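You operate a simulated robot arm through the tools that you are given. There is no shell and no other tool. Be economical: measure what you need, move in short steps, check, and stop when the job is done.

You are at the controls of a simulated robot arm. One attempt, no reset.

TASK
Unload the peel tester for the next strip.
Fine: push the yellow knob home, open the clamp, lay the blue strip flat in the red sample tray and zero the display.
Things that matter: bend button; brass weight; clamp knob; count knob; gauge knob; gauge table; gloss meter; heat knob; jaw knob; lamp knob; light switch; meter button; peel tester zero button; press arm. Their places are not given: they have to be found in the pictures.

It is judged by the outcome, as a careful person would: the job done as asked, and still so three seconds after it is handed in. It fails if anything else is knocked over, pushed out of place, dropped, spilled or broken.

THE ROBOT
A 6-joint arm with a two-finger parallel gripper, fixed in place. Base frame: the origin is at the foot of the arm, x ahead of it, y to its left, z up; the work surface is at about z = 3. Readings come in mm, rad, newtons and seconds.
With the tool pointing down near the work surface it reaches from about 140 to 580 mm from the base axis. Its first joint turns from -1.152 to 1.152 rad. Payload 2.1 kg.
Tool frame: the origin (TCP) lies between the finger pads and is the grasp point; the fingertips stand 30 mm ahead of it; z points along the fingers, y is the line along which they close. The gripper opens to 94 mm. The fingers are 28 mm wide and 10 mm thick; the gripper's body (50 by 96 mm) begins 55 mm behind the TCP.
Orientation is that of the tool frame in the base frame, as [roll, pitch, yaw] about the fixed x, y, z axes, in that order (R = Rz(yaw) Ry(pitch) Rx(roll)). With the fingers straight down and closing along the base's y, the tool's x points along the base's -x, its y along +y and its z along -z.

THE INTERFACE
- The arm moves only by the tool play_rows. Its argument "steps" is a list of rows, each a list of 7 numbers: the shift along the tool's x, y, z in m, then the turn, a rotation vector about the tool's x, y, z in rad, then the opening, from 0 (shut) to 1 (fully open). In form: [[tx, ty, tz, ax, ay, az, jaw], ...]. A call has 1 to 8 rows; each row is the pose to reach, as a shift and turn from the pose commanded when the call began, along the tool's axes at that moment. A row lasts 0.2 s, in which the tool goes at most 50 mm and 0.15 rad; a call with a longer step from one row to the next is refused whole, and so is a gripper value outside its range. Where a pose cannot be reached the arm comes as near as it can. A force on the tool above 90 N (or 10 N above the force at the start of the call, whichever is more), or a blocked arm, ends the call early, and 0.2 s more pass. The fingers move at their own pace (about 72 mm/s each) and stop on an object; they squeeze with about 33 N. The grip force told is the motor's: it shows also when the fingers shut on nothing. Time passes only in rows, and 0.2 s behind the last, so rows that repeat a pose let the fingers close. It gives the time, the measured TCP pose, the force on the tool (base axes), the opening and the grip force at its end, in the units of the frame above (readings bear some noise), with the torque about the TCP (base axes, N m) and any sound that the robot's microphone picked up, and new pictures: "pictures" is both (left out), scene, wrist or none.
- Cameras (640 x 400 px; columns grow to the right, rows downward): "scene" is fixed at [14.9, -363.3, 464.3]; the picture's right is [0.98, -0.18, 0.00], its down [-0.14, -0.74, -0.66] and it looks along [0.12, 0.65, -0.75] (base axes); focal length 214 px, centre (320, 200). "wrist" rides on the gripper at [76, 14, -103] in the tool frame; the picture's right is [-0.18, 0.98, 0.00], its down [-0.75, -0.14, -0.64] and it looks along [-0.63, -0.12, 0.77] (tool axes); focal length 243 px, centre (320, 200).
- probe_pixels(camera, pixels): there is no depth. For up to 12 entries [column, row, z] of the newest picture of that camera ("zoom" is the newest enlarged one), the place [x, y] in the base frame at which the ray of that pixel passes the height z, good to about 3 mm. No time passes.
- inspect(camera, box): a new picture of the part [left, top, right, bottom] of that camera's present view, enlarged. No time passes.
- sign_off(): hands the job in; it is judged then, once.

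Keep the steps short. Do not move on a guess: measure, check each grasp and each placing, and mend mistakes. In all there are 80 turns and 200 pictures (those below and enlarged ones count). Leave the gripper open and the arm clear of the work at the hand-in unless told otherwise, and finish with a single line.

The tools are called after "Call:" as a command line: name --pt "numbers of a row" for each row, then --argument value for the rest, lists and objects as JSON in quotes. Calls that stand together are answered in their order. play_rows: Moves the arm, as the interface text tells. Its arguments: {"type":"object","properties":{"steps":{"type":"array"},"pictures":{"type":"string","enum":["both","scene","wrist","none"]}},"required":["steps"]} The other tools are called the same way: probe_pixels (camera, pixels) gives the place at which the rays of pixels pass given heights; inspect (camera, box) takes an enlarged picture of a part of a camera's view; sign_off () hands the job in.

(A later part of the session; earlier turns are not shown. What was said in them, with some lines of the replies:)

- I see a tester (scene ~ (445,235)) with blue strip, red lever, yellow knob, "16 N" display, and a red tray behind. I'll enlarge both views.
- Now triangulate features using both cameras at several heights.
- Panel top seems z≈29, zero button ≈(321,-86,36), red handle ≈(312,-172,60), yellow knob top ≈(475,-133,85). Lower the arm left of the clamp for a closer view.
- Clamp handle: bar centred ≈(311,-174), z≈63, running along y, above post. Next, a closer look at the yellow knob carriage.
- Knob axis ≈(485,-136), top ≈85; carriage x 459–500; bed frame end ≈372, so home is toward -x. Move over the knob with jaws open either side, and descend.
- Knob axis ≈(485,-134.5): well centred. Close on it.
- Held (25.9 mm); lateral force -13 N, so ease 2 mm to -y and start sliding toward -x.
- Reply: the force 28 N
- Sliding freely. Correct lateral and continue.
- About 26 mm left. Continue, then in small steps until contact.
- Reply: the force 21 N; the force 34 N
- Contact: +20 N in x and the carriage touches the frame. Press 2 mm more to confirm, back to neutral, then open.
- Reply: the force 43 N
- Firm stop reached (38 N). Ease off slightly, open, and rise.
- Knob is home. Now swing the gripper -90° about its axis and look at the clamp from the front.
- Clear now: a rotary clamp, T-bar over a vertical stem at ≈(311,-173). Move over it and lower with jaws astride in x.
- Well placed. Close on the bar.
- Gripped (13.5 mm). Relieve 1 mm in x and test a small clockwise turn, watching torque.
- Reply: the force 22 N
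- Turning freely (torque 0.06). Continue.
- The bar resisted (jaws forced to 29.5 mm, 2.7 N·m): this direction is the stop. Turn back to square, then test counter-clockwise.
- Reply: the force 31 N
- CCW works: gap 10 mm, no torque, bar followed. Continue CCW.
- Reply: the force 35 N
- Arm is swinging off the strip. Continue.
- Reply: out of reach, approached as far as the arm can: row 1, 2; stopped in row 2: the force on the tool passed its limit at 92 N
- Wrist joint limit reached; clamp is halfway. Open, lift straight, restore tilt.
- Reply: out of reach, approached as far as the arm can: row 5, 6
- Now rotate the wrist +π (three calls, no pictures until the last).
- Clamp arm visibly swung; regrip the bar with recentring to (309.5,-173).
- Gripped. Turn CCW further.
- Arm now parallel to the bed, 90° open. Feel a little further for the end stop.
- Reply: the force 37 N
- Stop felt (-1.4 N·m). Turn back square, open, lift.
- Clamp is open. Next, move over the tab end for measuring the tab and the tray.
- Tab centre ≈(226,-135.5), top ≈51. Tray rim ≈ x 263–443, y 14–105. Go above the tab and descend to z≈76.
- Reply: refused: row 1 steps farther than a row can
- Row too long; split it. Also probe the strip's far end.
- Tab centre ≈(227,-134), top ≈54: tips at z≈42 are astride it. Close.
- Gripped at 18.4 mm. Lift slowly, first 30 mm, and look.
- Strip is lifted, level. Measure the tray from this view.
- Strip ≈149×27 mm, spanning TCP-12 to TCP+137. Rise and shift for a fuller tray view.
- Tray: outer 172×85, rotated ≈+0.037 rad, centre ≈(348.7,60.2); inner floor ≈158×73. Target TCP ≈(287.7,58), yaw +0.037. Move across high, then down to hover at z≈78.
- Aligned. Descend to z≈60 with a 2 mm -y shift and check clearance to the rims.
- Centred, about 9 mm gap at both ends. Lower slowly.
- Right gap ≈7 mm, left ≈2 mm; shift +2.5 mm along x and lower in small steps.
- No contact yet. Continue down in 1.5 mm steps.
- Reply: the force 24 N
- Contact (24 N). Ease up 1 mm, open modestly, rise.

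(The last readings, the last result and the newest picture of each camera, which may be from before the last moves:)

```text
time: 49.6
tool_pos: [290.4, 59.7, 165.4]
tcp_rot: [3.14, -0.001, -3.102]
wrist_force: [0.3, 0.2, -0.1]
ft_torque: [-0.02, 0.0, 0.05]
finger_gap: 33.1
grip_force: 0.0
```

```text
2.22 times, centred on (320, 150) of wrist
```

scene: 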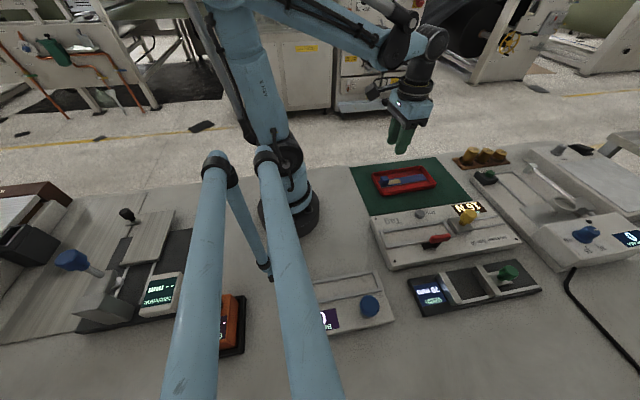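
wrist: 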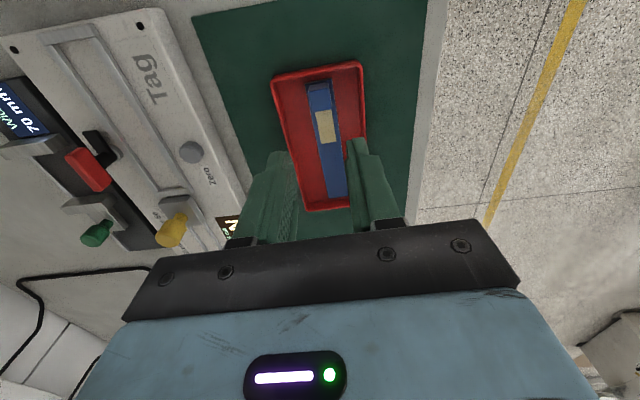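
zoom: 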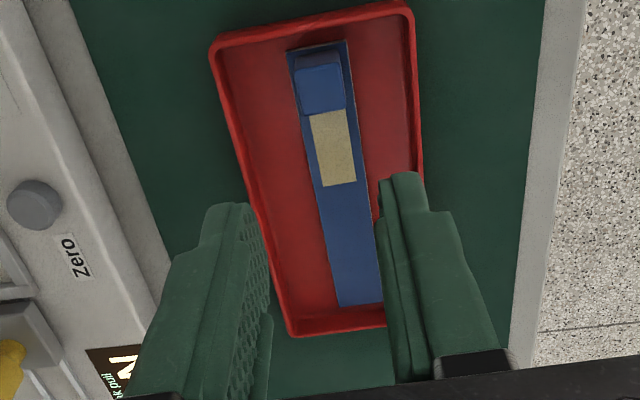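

Strip lies flat in the tray. Now the Zero button; triangulate.

Call:
probe_pixels --camera "wrist" --pixels '[[191.8, 151.4, 30], [191.8, 151.4, 36], [191.8, 151.4, 42]]'

Call:
probe_pixels --camera "scene" --pixels '[[419.7, 213.2, 30], [419.7, 213.2, 36], [419.7, 213.2, 42]]'

```text
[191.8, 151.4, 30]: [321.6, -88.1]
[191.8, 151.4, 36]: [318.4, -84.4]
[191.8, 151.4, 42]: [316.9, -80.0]
```

```text
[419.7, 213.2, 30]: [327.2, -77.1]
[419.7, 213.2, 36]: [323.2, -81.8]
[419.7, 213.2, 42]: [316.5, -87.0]
```

Button top ≈(320,-84,38). Move above it with closed fingers.

Call:
play_rows --pt "-0.006 -0.036 0 0 0 0.01 0" --pt "-0.012 -0.072 0 0 0 0.02 0" --pt "-0.018 -0.108 0 0 0 0.038 0" --pt "-0.0239 -0.1448 0 0 0 0.038 0" --pt "-0.0239 -0.1448 0.04 0 0 0.038 0" --pt "-0.0239 -0.1448 0.075 0 0 0.038 0" --pt "-0.0239 -0.1448 0.075 0 0 0.038 0"

Call:
inspect --camera "scene" --box '[380, 180, 480, 245]'

Call:
inspect --camera "wrist" --box '[220, 80, 420, 240]'

```text
time: 51.2
tool_pos: [319.1, -83.7, 87.8]
tcp_rot: [-3.141, 0.001, -3.138]
wrist_force: [0.0, -0.3, -0.3]
ft_torque: [-0.01, 0.03, 0.02]
finger_gap: 0.0
grip_force: 33.2
```

scene: 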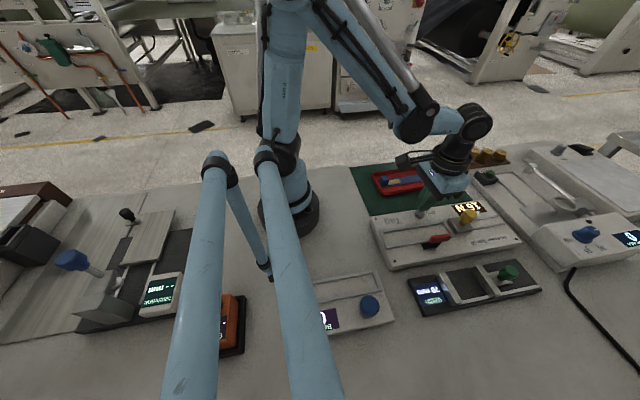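
wrist: 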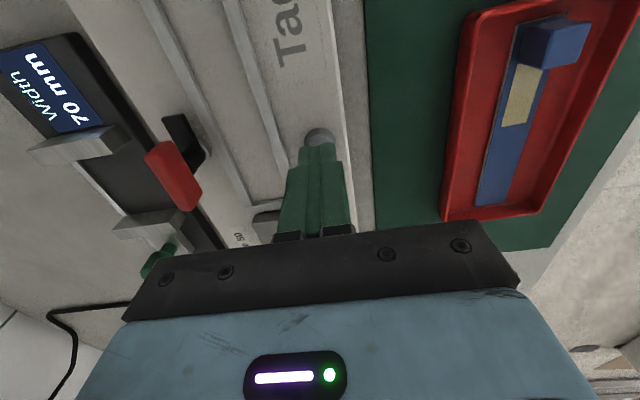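

```text
6.15 times, centred on (430, 212) of scene
```

zoom: 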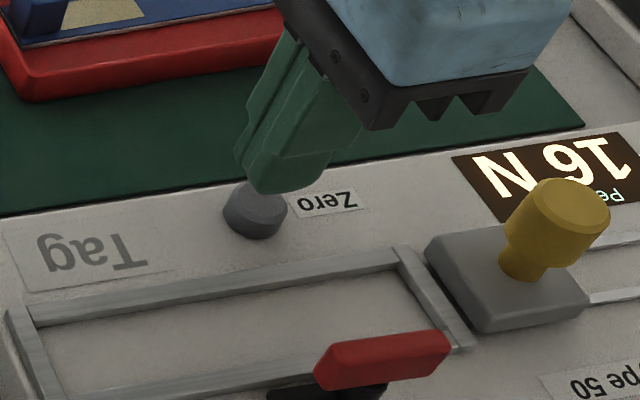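

```text
2.50 times, centred on (320, 160) of wrist
```

zoom: 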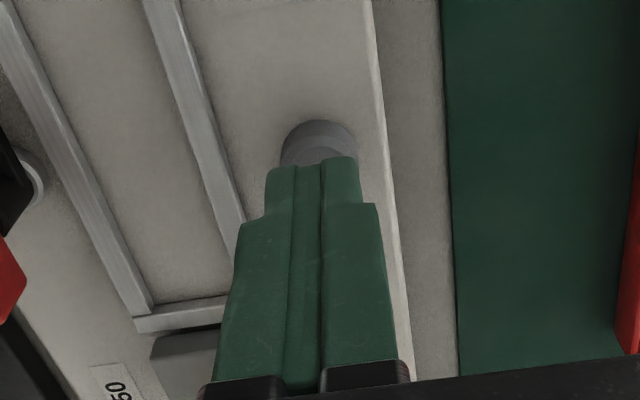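

Aligned. Press down gently: first to z≈68.

Call:
play_rows --pt "-0.001 0 0.008 0 0 0 0" --pt "-0.001 0 0.015 0 0 0 0" --pt "-0.001 0 0.018 0 0 0 0" --pt "-0.001 0 0.02 0 0 0 0" --pictures "scene"

Call:
inspect --camera "scene" --box '[380, 180, 480, 245]'

```text
time: 52.2
tool_pos: [320.0, -85.1, 69.4]
tcp_rot: [3.141, -0.001, -3.138]
wrist_force: [-0.1, -0.2, 1.5]
ft_torque: [-0.03, -0.02, 0.03]
finger_gap: 0.0
grip_force: 33.0
```

scene: 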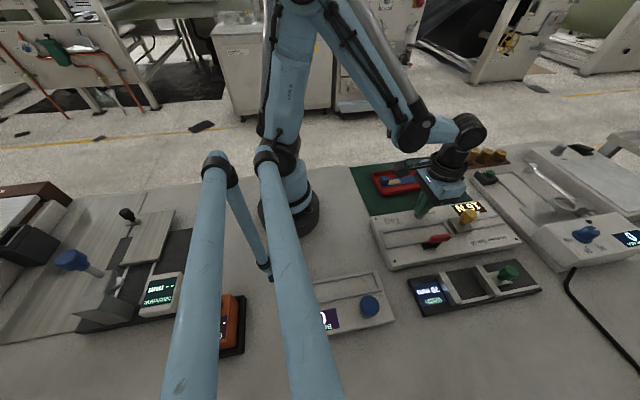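

```text
6.15 times, centred on (430, 212) of scene
```

zoom: 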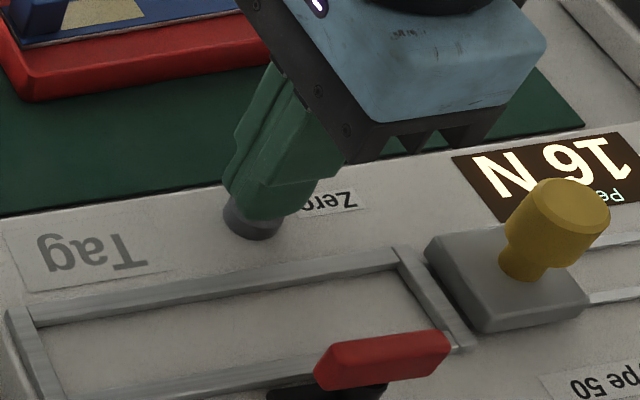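

Just above/at the button. Press 3 mm further in 1 mm steps.

Call:
play_rows --pt "0 0 0.001 0 0 0 0" --pt "0 0 0.002 0 0 0 0" --pt "0 0 0.003 0 0 0 0" --pt "0 0 0.003 0 0 0 0" --pictures "none"

Call:
inspect --camera "scene" --box '[380, 180, 480, 245]'

```text
time: 53.2
tool_pos: [319.9, -84.0, 67.3]
tcp_rot: [3.141, 0.0, -3.139]
wrist_force: [0.7, -1.1, 1.6]
ft_torque: [0.0, -0.03, 0.03]
finger_gap: 0.0
grip_force: 32.8
heard: click
```

```text
6.15 times, centred on (430, 212) of scene
```

zoom: 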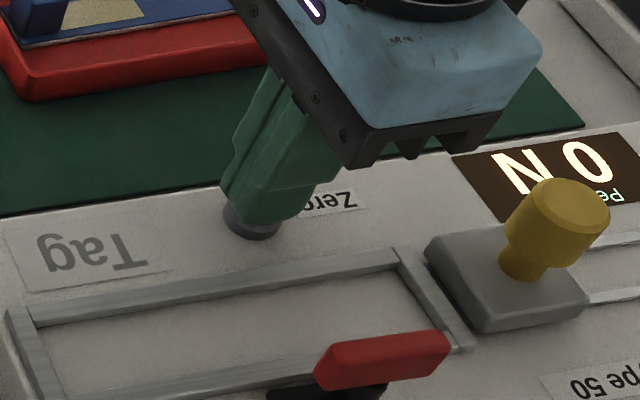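

Click heard; display reads "0 N". Rise, open and retreat.

Call:
play_rows --pt "0 0 -0.03 0 0 0 0" --pt "0 0 -0.07 0 0 0 0.2" --pt "0 0 -0.115 0 0 0 0.6" --pt "0.02 0 -0.155 0 0 0 1" --pt "0.05 0 -0.18 0 0 0 1" --pt "0.08 0 -0.2 0 0 0 1" --pt "0.08 0 -0.2 0 0 0 1"

Call:
inspect --camera "scene" --box '[365, 155, 525, 270]'

```text
time: 54.9
tool_pos: [239.0, -84.5, 269.1]
tcp_rot: [-3.141, 0.0, -3.141]
wrist_force: [-0.8, -0.4, 0.7]
ft_torque: [0.04, -0.03, 0.01]
finger_gap: 94.0
grip_force: 0.1
```

scene: 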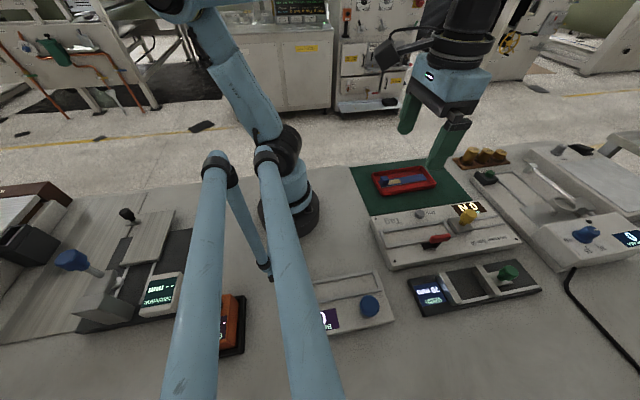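
wrist: 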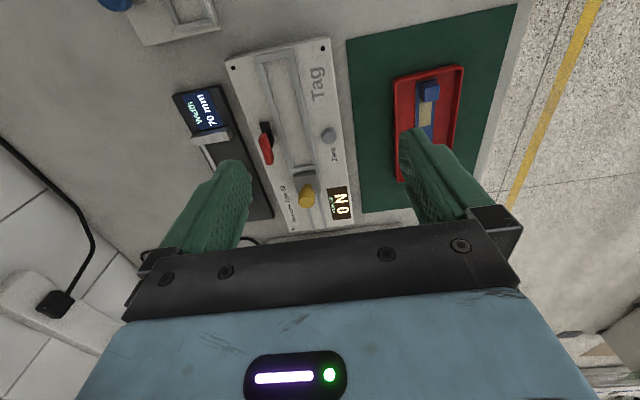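

```text
3.48 times, centred on (445, 212) of scene
```

zoom: 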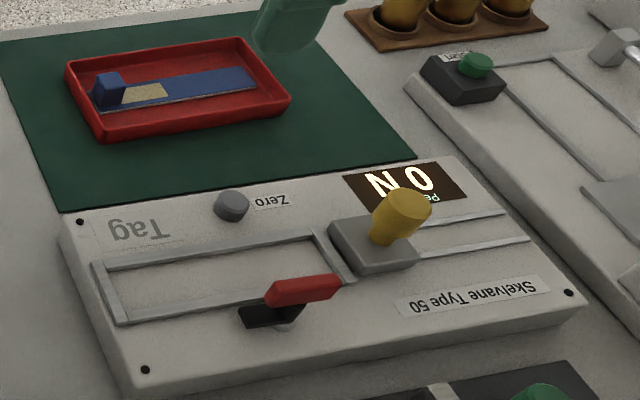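

The knob is home, the clamp is open, the strip lies flat in the tray, and the display reads 0 N. The arm is clear and the gripper is open, so I'll hand in.

Call:
sign_off

```text
The job is handed in.
```

The peel tester is unloaded: yellow knob pushed home, clamp open, blue strip flat in the red tray, and display zeroed at 0 N.
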